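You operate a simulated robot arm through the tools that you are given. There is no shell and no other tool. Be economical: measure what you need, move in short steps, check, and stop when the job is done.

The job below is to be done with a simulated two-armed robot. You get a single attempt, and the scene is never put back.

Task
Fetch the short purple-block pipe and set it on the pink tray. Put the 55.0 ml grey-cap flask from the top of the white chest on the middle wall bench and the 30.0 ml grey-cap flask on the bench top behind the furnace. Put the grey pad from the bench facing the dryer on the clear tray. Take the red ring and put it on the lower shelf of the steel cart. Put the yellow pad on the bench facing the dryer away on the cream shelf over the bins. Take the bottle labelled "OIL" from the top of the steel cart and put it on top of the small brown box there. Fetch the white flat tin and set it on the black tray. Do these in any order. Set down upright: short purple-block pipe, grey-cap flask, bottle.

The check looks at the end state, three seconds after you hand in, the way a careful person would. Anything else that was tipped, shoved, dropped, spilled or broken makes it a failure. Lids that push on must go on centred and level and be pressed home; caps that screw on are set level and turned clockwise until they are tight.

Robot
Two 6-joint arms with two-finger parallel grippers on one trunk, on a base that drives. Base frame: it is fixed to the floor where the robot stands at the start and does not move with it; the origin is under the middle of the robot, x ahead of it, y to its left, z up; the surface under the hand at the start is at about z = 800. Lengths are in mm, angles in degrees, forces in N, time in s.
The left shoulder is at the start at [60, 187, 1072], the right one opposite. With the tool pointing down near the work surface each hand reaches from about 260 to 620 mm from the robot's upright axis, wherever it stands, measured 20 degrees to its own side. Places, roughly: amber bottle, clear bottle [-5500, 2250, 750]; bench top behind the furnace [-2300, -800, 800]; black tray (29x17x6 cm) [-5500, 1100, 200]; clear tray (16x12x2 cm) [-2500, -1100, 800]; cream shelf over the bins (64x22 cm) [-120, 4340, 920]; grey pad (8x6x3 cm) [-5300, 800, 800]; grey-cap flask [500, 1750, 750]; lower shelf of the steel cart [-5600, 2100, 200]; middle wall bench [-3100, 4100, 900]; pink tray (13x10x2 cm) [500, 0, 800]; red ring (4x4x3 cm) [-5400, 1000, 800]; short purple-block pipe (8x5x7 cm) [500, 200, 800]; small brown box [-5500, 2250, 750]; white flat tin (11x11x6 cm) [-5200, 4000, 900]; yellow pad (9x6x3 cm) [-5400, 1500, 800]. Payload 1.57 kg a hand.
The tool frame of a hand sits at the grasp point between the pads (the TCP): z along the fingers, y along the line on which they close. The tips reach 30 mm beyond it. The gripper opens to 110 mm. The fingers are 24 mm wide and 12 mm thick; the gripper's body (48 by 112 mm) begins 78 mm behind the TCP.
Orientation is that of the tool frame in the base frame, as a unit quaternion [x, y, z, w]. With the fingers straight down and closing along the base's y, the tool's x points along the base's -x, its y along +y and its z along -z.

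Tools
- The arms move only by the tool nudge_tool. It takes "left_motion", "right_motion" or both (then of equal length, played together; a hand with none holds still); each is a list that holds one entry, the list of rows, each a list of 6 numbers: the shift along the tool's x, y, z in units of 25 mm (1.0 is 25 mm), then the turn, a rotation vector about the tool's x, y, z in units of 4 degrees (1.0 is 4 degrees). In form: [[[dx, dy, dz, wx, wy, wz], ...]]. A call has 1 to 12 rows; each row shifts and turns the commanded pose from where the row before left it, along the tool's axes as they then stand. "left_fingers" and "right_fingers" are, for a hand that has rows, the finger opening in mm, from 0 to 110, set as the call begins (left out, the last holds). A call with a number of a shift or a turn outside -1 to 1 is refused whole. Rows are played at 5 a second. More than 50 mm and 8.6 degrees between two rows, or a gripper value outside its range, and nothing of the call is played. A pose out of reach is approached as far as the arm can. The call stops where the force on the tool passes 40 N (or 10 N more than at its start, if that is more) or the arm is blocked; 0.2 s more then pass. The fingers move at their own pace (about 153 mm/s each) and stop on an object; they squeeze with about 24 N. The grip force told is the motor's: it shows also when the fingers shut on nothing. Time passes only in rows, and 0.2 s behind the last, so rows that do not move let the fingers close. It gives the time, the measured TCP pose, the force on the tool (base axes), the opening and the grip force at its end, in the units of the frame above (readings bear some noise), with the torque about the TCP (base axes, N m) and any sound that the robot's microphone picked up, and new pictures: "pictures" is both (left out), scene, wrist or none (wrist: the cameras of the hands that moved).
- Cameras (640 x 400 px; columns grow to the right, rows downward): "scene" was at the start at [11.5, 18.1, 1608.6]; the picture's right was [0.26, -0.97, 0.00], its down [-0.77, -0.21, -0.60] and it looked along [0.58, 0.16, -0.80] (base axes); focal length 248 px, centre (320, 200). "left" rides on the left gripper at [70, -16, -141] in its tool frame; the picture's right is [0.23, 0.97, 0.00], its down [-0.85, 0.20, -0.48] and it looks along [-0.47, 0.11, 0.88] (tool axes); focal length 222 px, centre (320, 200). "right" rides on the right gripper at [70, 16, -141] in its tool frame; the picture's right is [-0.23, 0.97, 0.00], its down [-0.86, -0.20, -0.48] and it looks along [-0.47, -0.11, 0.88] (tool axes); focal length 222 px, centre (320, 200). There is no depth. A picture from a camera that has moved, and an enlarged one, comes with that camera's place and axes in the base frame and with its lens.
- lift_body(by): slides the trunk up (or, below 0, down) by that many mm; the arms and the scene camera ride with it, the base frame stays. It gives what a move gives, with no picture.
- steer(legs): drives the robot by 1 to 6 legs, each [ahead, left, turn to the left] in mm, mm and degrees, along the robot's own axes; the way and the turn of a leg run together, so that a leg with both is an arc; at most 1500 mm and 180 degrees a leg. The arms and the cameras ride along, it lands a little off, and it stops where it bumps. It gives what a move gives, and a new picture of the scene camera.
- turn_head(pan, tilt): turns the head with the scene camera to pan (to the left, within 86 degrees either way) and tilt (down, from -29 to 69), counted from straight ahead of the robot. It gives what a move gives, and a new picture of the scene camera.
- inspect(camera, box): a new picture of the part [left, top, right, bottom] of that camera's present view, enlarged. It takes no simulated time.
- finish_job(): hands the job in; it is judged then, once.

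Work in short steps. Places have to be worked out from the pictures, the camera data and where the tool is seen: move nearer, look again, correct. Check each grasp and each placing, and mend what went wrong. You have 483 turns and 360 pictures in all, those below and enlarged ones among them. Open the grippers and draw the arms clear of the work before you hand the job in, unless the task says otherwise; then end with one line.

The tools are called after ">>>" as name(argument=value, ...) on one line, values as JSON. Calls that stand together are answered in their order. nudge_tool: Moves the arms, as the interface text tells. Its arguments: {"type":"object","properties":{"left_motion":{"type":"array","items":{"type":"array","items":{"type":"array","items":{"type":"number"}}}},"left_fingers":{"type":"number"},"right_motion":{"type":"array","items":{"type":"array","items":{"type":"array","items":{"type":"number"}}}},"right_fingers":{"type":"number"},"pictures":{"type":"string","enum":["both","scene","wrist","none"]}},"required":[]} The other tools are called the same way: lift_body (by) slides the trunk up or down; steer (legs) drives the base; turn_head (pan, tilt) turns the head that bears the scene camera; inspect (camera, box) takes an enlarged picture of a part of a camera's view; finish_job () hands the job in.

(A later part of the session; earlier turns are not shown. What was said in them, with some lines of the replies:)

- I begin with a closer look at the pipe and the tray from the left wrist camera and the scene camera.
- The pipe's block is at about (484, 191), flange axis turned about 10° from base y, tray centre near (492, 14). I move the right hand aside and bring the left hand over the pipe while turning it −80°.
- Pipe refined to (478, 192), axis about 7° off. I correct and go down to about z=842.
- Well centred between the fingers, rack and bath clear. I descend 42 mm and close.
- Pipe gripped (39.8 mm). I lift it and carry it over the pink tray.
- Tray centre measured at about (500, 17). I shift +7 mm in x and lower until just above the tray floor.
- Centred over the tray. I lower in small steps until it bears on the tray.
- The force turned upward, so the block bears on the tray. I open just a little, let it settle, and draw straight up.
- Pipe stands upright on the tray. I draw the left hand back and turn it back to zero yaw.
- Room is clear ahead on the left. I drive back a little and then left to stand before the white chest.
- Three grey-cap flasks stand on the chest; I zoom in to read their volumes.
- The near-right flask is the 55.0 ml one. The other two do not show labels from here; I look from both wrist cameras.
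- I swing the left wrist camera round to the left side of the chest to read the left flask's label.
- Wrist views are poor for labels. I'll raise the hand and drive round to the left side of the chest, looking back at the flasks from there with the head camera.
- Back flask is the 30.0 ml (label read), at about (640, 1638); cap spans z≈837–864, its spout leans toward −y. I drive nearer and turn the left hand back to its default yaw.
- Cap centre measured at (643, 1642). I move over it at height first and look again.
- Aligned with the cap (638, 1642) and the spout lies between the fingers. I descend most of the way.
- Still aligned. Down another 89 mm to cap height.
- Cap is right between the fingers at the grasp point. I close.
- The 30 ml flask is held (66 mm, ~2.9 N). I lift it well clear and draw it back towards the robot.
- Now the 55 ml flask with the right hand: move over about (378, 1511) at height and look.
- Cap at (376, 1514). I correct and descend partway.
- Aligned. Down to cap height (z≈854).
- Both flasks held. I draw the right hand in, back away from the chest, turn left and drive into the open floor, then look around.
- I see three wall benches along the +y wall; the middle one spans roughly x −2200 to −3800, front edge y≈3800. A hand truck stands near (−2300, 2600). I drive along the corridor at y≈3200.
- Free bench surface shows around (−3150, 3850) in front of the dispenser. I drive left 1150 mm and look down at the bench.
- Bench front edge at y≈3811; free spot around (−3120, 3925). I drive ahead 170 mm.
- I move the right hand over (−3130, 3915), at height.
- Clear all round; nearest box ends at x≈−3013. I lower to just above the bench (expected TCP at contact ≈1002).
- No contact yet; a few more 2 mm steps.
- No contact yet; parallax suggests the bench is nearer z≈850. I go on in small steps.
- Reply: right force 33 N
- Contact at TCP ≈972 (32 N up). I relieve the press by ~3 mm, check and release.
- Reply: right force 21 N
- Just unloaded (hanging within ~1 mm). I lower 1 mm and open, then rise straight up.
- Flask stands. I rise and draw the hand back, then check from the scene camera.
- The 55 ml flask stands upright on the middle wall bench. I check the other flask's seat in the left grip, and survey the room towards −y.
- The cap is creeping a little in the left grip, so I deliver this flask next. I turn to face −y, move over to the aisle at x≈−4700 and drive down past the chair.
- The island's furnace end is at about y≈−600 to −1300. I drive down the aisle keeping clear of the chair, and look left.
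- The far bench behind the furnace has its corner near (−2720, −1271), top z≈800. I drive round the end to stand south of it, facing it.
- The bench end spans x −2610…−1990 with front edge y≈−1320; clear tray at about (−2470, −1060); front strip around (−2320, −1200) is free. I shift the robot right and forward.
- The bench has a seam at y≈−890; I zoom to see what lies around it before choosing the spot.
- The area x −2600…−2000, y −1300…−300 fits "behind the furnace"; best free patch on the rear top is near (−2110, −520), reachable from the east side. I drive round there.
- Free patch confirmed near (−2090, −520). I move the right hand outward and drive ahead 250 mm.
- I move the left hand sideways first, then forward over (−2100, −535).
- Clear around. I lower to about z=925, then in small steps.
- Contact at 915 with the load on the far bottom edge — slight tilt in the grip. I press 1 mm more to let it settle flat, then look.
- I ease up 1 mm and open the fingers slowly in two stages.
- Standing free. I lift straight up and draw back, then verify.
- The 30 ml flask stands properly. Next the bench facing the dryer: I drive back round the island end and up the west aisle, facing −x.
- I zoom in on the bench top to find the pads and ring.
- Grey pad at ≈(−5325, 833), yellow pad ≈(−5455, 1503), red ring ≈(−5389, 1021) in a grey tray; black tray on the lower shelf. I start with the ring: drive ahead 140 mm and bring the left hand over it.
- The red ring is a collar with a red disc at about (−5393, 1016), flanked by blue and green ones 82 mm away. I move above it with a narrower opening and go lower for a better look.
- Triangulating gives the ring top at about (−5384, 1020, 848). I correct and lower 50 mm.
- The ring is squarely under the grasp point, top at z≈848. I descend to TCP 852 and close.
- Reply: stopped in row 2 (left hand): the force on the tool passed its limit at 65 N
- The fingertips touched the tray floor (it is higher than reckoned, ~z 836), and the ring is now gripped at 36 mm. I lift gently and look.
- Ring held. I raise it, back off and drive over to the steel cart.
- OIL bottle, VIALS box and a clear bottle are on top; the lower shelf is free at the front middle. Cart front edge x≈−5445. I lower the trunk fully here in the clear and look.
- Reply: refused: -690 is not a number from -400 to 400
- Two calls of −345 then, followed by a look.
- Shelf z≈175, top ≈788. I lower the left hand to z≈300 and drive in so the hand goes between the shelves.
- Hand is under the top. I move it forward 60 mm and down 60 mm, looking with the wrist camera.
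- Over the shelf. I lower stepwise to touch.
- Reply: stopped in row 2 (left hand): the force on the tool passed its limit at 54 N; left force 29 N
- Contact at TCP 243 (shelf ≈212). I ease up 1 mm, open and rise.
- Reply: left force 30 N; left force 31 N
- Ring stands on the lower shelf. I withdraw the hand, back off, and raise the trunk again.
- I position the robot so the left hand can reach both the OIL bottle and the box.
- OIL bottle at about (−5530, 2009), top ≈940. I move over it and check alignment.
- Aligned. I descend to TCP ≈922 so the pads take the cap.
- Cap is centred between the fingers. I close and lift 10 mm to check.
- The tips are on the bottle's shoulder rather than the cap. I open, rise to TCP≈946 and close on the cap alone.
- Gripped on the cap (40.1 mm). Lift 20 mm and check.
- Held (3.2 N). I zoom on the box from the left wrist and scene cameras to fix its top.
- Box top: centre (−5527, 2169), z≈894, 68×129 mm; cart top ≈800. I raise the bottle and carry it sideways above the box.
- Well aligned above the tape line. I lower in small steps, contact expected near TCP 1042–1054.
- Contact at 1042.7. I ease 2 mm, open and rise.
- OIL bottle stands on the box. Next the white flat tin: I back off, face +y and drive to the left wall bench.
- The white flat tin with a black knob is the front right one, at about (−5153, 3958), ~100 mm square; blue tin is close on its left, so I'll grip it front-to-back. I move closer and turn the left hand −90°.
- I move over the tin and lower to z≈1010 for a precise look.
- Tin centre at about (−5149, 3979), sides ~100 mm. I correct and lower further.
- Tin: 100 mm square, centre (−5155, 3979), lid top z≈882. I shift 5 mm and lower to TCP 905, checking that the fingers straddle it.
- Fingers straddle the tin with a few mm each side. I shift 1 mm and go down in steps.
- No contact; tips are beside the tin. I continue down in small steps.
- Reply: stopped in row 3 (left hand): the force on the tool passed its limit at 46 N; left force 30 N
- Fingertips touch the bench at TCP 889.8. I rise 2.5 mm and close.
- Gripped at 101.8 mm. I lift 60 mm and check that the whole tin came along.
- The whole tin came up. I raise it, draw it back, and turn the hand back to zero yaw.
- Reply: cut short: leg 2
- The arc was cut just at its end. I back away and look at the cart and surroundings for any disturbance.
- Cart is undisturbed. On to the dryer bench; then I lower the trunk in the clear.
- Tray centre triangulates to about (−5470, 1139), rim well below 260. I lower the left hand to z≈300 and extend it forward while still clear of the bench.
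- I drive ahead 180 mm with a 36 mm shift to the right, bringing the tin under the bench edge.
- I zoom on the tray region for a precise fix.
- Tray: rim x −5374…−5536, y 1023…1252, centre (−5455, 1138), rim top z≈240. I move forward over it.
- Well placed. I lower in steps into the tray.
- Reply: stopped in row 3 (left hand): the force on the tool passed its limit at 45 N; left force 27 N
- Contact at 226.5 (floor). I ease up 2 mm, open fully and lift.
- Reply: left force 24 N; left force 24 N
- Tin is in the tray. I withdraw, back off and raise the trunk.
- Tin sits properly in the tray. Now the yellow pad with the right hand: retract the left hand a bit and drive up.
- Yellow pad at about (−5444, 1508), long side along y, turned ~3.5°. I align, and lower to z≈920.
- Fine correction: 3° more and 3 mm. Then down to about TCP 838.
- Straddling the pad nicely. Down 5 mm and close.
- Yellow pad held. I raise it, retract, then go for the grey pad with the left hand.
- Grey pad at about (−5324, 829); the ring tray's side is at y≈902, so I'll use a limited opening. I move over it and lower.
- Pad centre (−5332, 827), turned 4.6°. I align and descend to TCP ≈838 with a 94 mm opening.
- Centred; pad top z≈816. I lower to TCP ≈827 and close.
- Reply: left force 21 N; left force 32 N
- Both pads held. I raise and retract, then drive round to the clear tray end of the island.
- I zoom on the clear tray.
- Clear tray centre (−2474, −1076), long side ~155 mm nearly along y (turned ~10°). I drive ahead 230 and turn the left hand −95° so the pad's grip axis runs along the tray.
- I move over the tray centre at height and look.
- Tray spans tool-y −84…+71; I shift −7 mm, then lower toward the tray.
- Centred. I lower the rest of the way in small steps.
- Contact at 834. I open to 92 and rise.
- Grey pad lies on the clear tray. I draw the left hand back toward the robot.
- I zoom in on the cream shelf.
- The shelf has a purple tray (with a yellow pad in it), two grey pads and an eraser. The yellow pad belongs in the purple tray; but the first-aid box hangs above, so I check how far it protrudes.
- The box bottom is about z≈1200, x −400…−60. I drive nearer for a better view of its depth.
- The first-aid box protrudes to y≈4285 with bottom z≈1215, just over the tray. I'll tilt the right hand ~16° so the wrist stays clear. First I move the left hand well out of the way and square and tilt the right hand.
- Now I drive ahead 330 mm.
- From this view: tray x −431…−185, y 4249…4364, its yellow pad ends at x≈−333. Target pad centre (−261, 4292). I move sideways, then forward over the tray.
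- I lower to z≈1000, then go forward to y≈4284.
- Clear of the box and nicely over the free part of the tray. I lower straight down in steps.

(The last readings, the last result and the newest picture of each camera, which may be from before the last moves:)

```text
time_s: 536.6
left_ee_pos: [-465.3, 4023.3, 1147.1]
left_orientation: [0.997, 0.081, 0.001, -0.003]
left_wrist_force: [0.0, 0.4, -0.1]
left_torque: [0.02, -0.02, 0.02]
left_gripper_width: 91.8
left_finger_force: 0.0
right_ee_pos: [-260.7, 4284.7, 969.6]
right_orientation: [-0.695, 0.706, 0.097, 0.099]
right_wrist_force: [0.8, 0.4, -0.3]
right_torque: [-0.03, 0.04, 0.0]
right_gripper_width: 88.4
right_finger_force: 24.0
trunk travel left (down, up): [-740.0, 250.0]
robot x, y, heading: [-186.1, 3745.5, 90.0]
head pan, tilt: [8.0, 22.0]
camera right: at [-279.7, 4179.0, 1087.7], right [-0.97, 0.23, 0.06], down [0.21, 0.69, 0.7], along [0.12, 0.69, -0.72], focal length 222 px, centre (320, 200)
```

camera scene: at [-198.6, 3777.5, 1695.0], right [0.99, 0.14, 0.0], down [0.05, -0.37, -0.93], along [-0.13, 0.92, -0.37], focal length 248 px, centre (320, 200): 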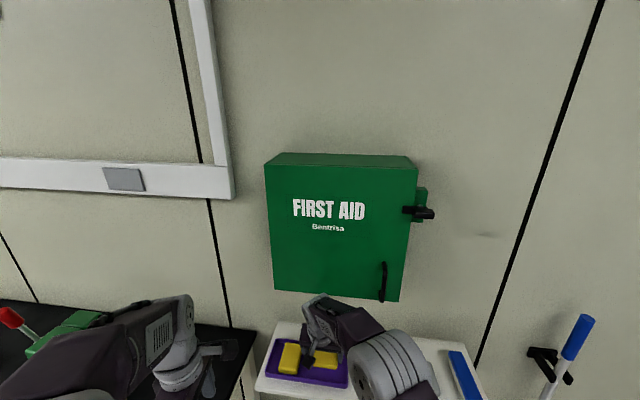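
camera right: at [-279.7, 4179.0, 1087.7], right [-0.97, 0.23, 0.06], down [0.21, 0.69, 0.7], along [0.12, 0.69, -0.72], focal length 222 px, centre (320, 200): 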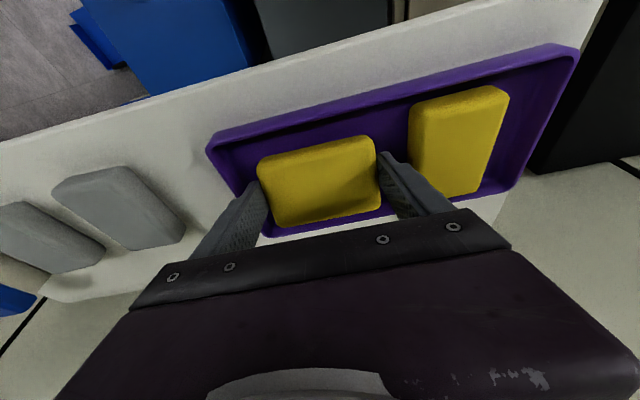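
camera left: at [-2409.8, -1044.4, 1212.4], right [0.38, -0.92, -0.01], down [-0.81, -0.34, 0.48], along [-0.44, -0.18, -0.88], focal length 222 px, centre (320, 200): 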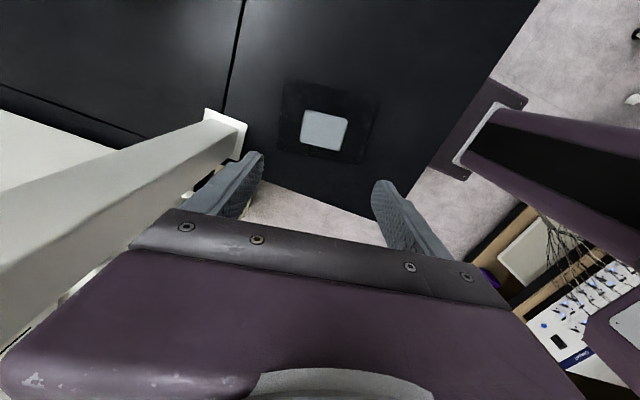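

I shift 6 mm toward the tray's front and go on down.

>>> nudge_tool(right_motion=[[[0.23, 0, -0.07, 0, 0, 0], [0.04, 0, 0.15, 0, 0, 0], [0.04, 0, 0.15, 0, 0, 0], [0, 0, 0, 0, 0, 0]]], pictures="none")

>>> nudge_tool(right_motion=[[[0.04, 0, 0.15, 0, 0, 0], [0, 0, 0, 0, 0, 0]]], pictures="none")

>>> nudge_tool(right_motion=[[[0.04, 0, 0.15, 0, 0, 0], [0, 0, 0, 0, 0, 0]]], pictures="wrist")

```text
time_s: 537.6
left_ee_pos: [-464.6, 4021.6, 1147.3]
left_orientation: [0.997, 0.08, 0.0, -0.005]
left_wrist_force: [-0.8, -0.5, 0.0]
left_torque: [-0.02, 0.0, 0.01]
left_gripper_width: 91.8
left_finger_force: 0.0
right_ee_pos: [-261.2, 4279.2, 965.0]
right_orientation: [-0.694, 0.706, 0.101, 0.1]
right_wrist_force: [1.1, 2.1, 16.7]
right_torque: [-0.19, -0.13, 0.05]
right_gripper_width: 88.6
right_finger_force: 23.7
trunk travel left (down, up): [-740.0, 250.0]
robot x, y, heading: [-187.3, 3749.1, 89.9]
head pan, tilt: [8.0, 22.0]
```

```text
time_s: 538.2
left_ee_pos: [-465.0, 4021.4, 1148.1]
left_orientation: [0.997, 0.08, 0.0, -0.004]
left_wrist_force: [-0.5, -0.3, 0.0]
left_torque: [-0.01, 0.02, 0.02]
left_gripper_width: 91.9
left_finger_force: 0.1
right_ee_pos: [-261.7, 4279.4, 960.5]
right_orientation: [-0.695, 0.705, 0.1, 0.1]
right_wrist_force: [-0.9, 7.1, 22.8]
right_torque: [-0.15, 0.01, 0.0]
right_gripper_width: 88.9
right_finger_force: 24.1
trunk travel left (down, up): [-740.0, 250.0]
robot x, y, heading: [-188.9, 3745.1, 90.1]
head pan, tilt: [8.0, 22.0]
```

```text
time_s: 538.8
left_ee_pos: [-464.9, 4021.1, 1146.7]
left_orientation: [0.997, 0.08, 0.001, -0.004]
left_wrist_force: [0.2, 0.8, -0.1]
left_torque: [-0.02, 0.0, 0.0]
left_gripper_width: 92.1
left_finger_force: 0.0
right_ee_pos: [-262.3, 4279.3, 956.7]
right_orientation: [-0.695, 0.705, 0.097, 0.1]
right_wrist_force: [-0.8, 7.2, 26.1]
right_torque: [-0.11, 0.11, -0.04]
right_gripper_width: 88.7
right_finger_force: 23.7
trunk travel left (down, up): [-740.0, 250.0]
robot x, y, heading: [-186.9, 3747.4, 90.0]
head pan, tilt: [8.0, 22.0]
camera right: at [-280.3, 4172.1, 1072.7], right [-0.97, 0.23, 0.06], down [0.21, 0.69, 0.7], along [0.12, 0.69, -0.71], focal length 222 px, centre (320, 200)
```

right: 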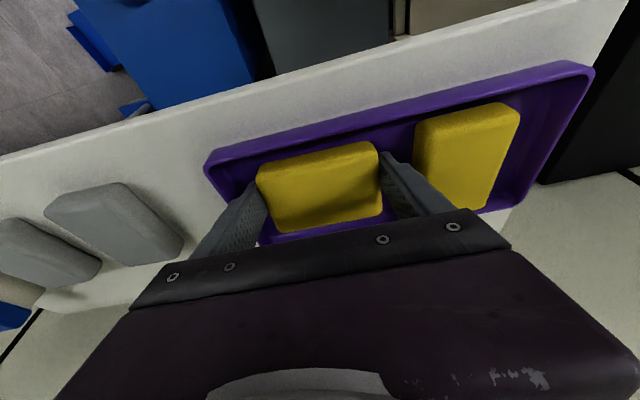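

The pad has seated and turned flat in the grip. I release with limited opening and rise along the finger direction.

>>> nudge_tool(right_motion=[[[0, 0, -0.05, 0, 0, 0], [0, 0, 0, 0, 0, 0], [0, 0, 0, 0, 0, 0]]], right_fingers=100, pictures="wrist")

```text
time_s: 539.6
left_ee_pos: [-465.2, 4020.4, 1147.1]
left_orientation: [0.997, 0.08, 0.0, -0.004]
left_wrist_force: [0.2, 0.8, 0.2]
left_torque: [0.01, 0.01, 0.02]
left_gripper_width: 92.1
left_finger_force: 0.1
right_ee_pos: [-259.5, 4278.3, 955.6]
right_orientation: [-0.695, 0.706, 0.096, 0.1]
right_wrist_force: [3.5, 0.0, 15.5]
right_torque: [-0.05, 0.22, -0.01]
right_gripper_width: 94.3
right_finger_force: 0.1
trunk travel left (down, up): [-740.0, 250.0]
robot x, y, heading: [-187.3, 3744.4, 89.9]
head pan, tilt: [8.0, 22.0]
camera right: at [-279.5, 4171.5, 1072.9], right [-0.97, 0.23, 0.06], down [0.21, 0.69, 0.7], along [0.12, 0.69, -0.72], focal length 222 px, centre (320, 200)
```

right: 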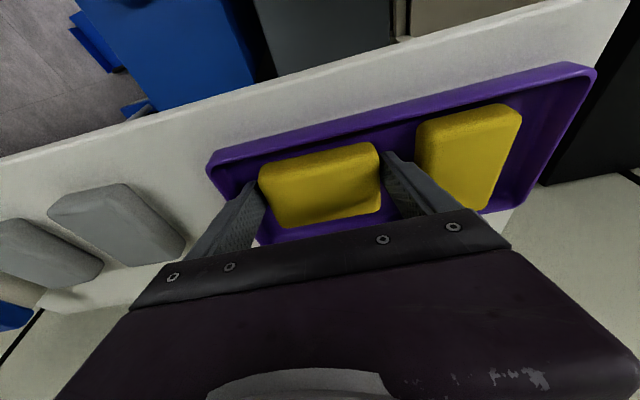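

>>> nudge_tool(right_motion=[[[0, 0, -0.3, 0, 0, 0], [0, 0, -0.7, 0, 0, 0], [0, 0, -1, 0, 0, 0], [0.96, 0, -0.27, 0, 0, 0], [0.96, 0, -0.27, 0, 0, 0], [0.96, 0, -0.27, 0, 0, 0], [0.96, 0, -0.27, 0, 0, 0], [0.96, 0, -0.27, 0, 0, 0], [0.5, -1, -0.27, 0, 0, 0], [0, -1, 0, 0, 0, 0], [0, -1, 0, 0, 0, 0], [0, -1, 0, 0, 0, 0]]], pictures="both")

>>> inspect(camera="scene", box=[230, 270, 430, 400])

```text
time_s: 542.2
left_ee_pos: [-463.5, 4023.6, 1147.6]
left_orientation: [0.997, 0.08, 0.0, -0.003]
left_wrist_force: [0.4, 1.4, 0.1]
left_torque: [-0.02, 0.01, 0.0]
left_gripper_width: 92.1
left_finger_force: 0.1
right_ee_pos: [-162.8, 4124.3, 1006.7]
right_orientation: [-0.695, 0.706, 0.097, 0.099]
right_wrist_force: [-1.0, 0.5, 0.4]
right_torque: [0.0, 0.02, 0.01]
right_gripper_width: 99.9
right_finger_force: 0.0
trunk travel left (down, up): [-740.0, 250.0]
robot x, y, heading: [-182.2, 3744.1, 90.0]
head pan, tilt: [8.0, 22.0]
camera scene: at [-197.1, 3778.1, 1695.0], right [0.99, 0.14, 0.0], down [0.05, -0.37, -0.93], along [-0.13, 0.92, -0.37], focal length 248 px, centre (320, 200)
camera right: at [-182.1, 4017.7, 1124.2], right [-0.97, 0.23, 0.06], down [0.21, 0.69, 0.69], along [0.12, 0.69, -0.72], focal length 222 px, centre (320, 200)
```

scene: 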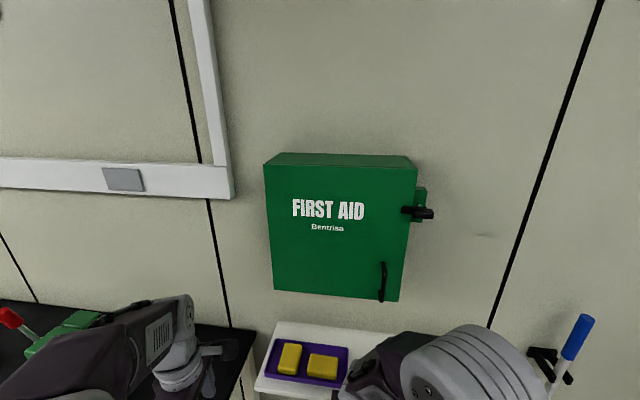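
right: 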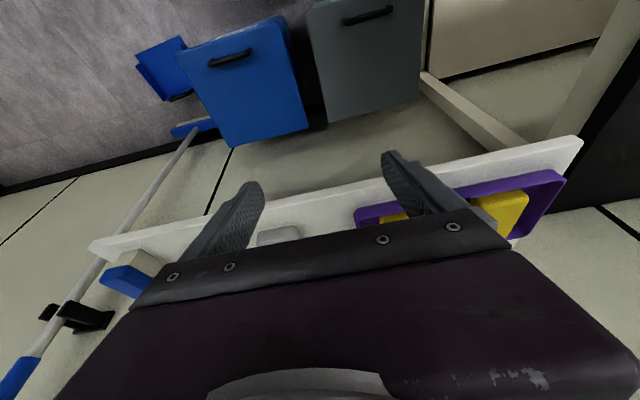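

```text
3.08 times, centred on (330, 335) of scene
camera zoom: at [-197.1, 3778.1, 1695.0], right [0.99, 0.14, 0.0], down [0.05, -0.37, -0.93], along [-0.13, 0.92, -0.37], focal length 763 px, centre (289, -215)
```

zoom: 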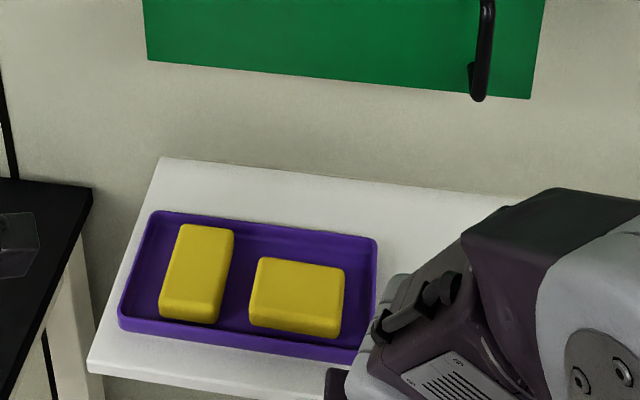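

The yellow pad lies flat in the tray on the cream shelf. All items are placed; I back the robot away so the arms are clear and take one last look.

>>> steer(legs=[[-450, 0, 0]])

```text
time_s: 545.0
left_ee_pos: [-465.1, 3569.5, 1147.2]
left_orientation: [0.997, 0.082, 0.001, -0.004]
left_wrist_force: [-0.5, -0.3, 0.0]
left_torque: [0.01, 0.01, -0.01]
left_gripper_width: 92.3
left_finger_force: 0.2
right_ee_pos: [-163.9, 3672.4, 1007.0]
right_orientation: [-0.697, 0.703, 0.097, 0.098]
right_wrist_force: [0.2, 0.1, 0.2]
right_torque: [-0.02, -0.01, -0.02]
right_gripper_width: 99.6
right_finger_force: 0.0
trunk travel left (down, up): [-740.0, 250.0]
robot x, y, heading: [-184.1, 3291.9, 90.5]
head pan, tilt: [8.0, 22.0]
camera scene: at [-196.8, 3326.7, 1695.0], right [0.99, 0.15, 0.0], down [0.05, -0.37, -0.93], along [-0.14, 0.92, -0.38], focal length 248 px, centre (320, 200)
```

scene: 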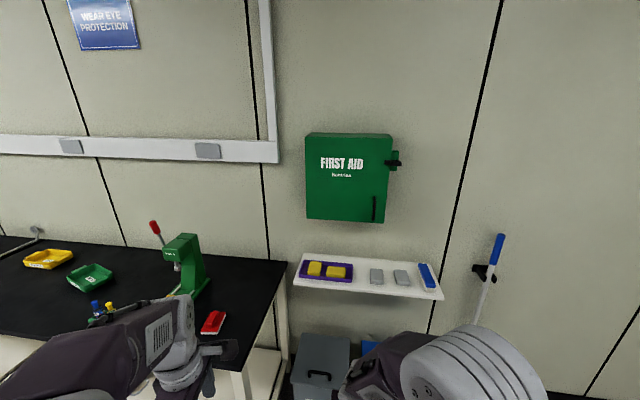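

The arms are clear, both grippers are open and nothing on the shelf was disturbed, so I hand the job in.

>>> finish_job()

```text
The job is handed in.
```

I placed all eight items and handed the job in. The yellow pad went into the purple tray on the cream shelf, next to the yellow pad already there; one drive leg stopped early on a bump I couldn't identify, and the cart looked undisturbed afterwards.
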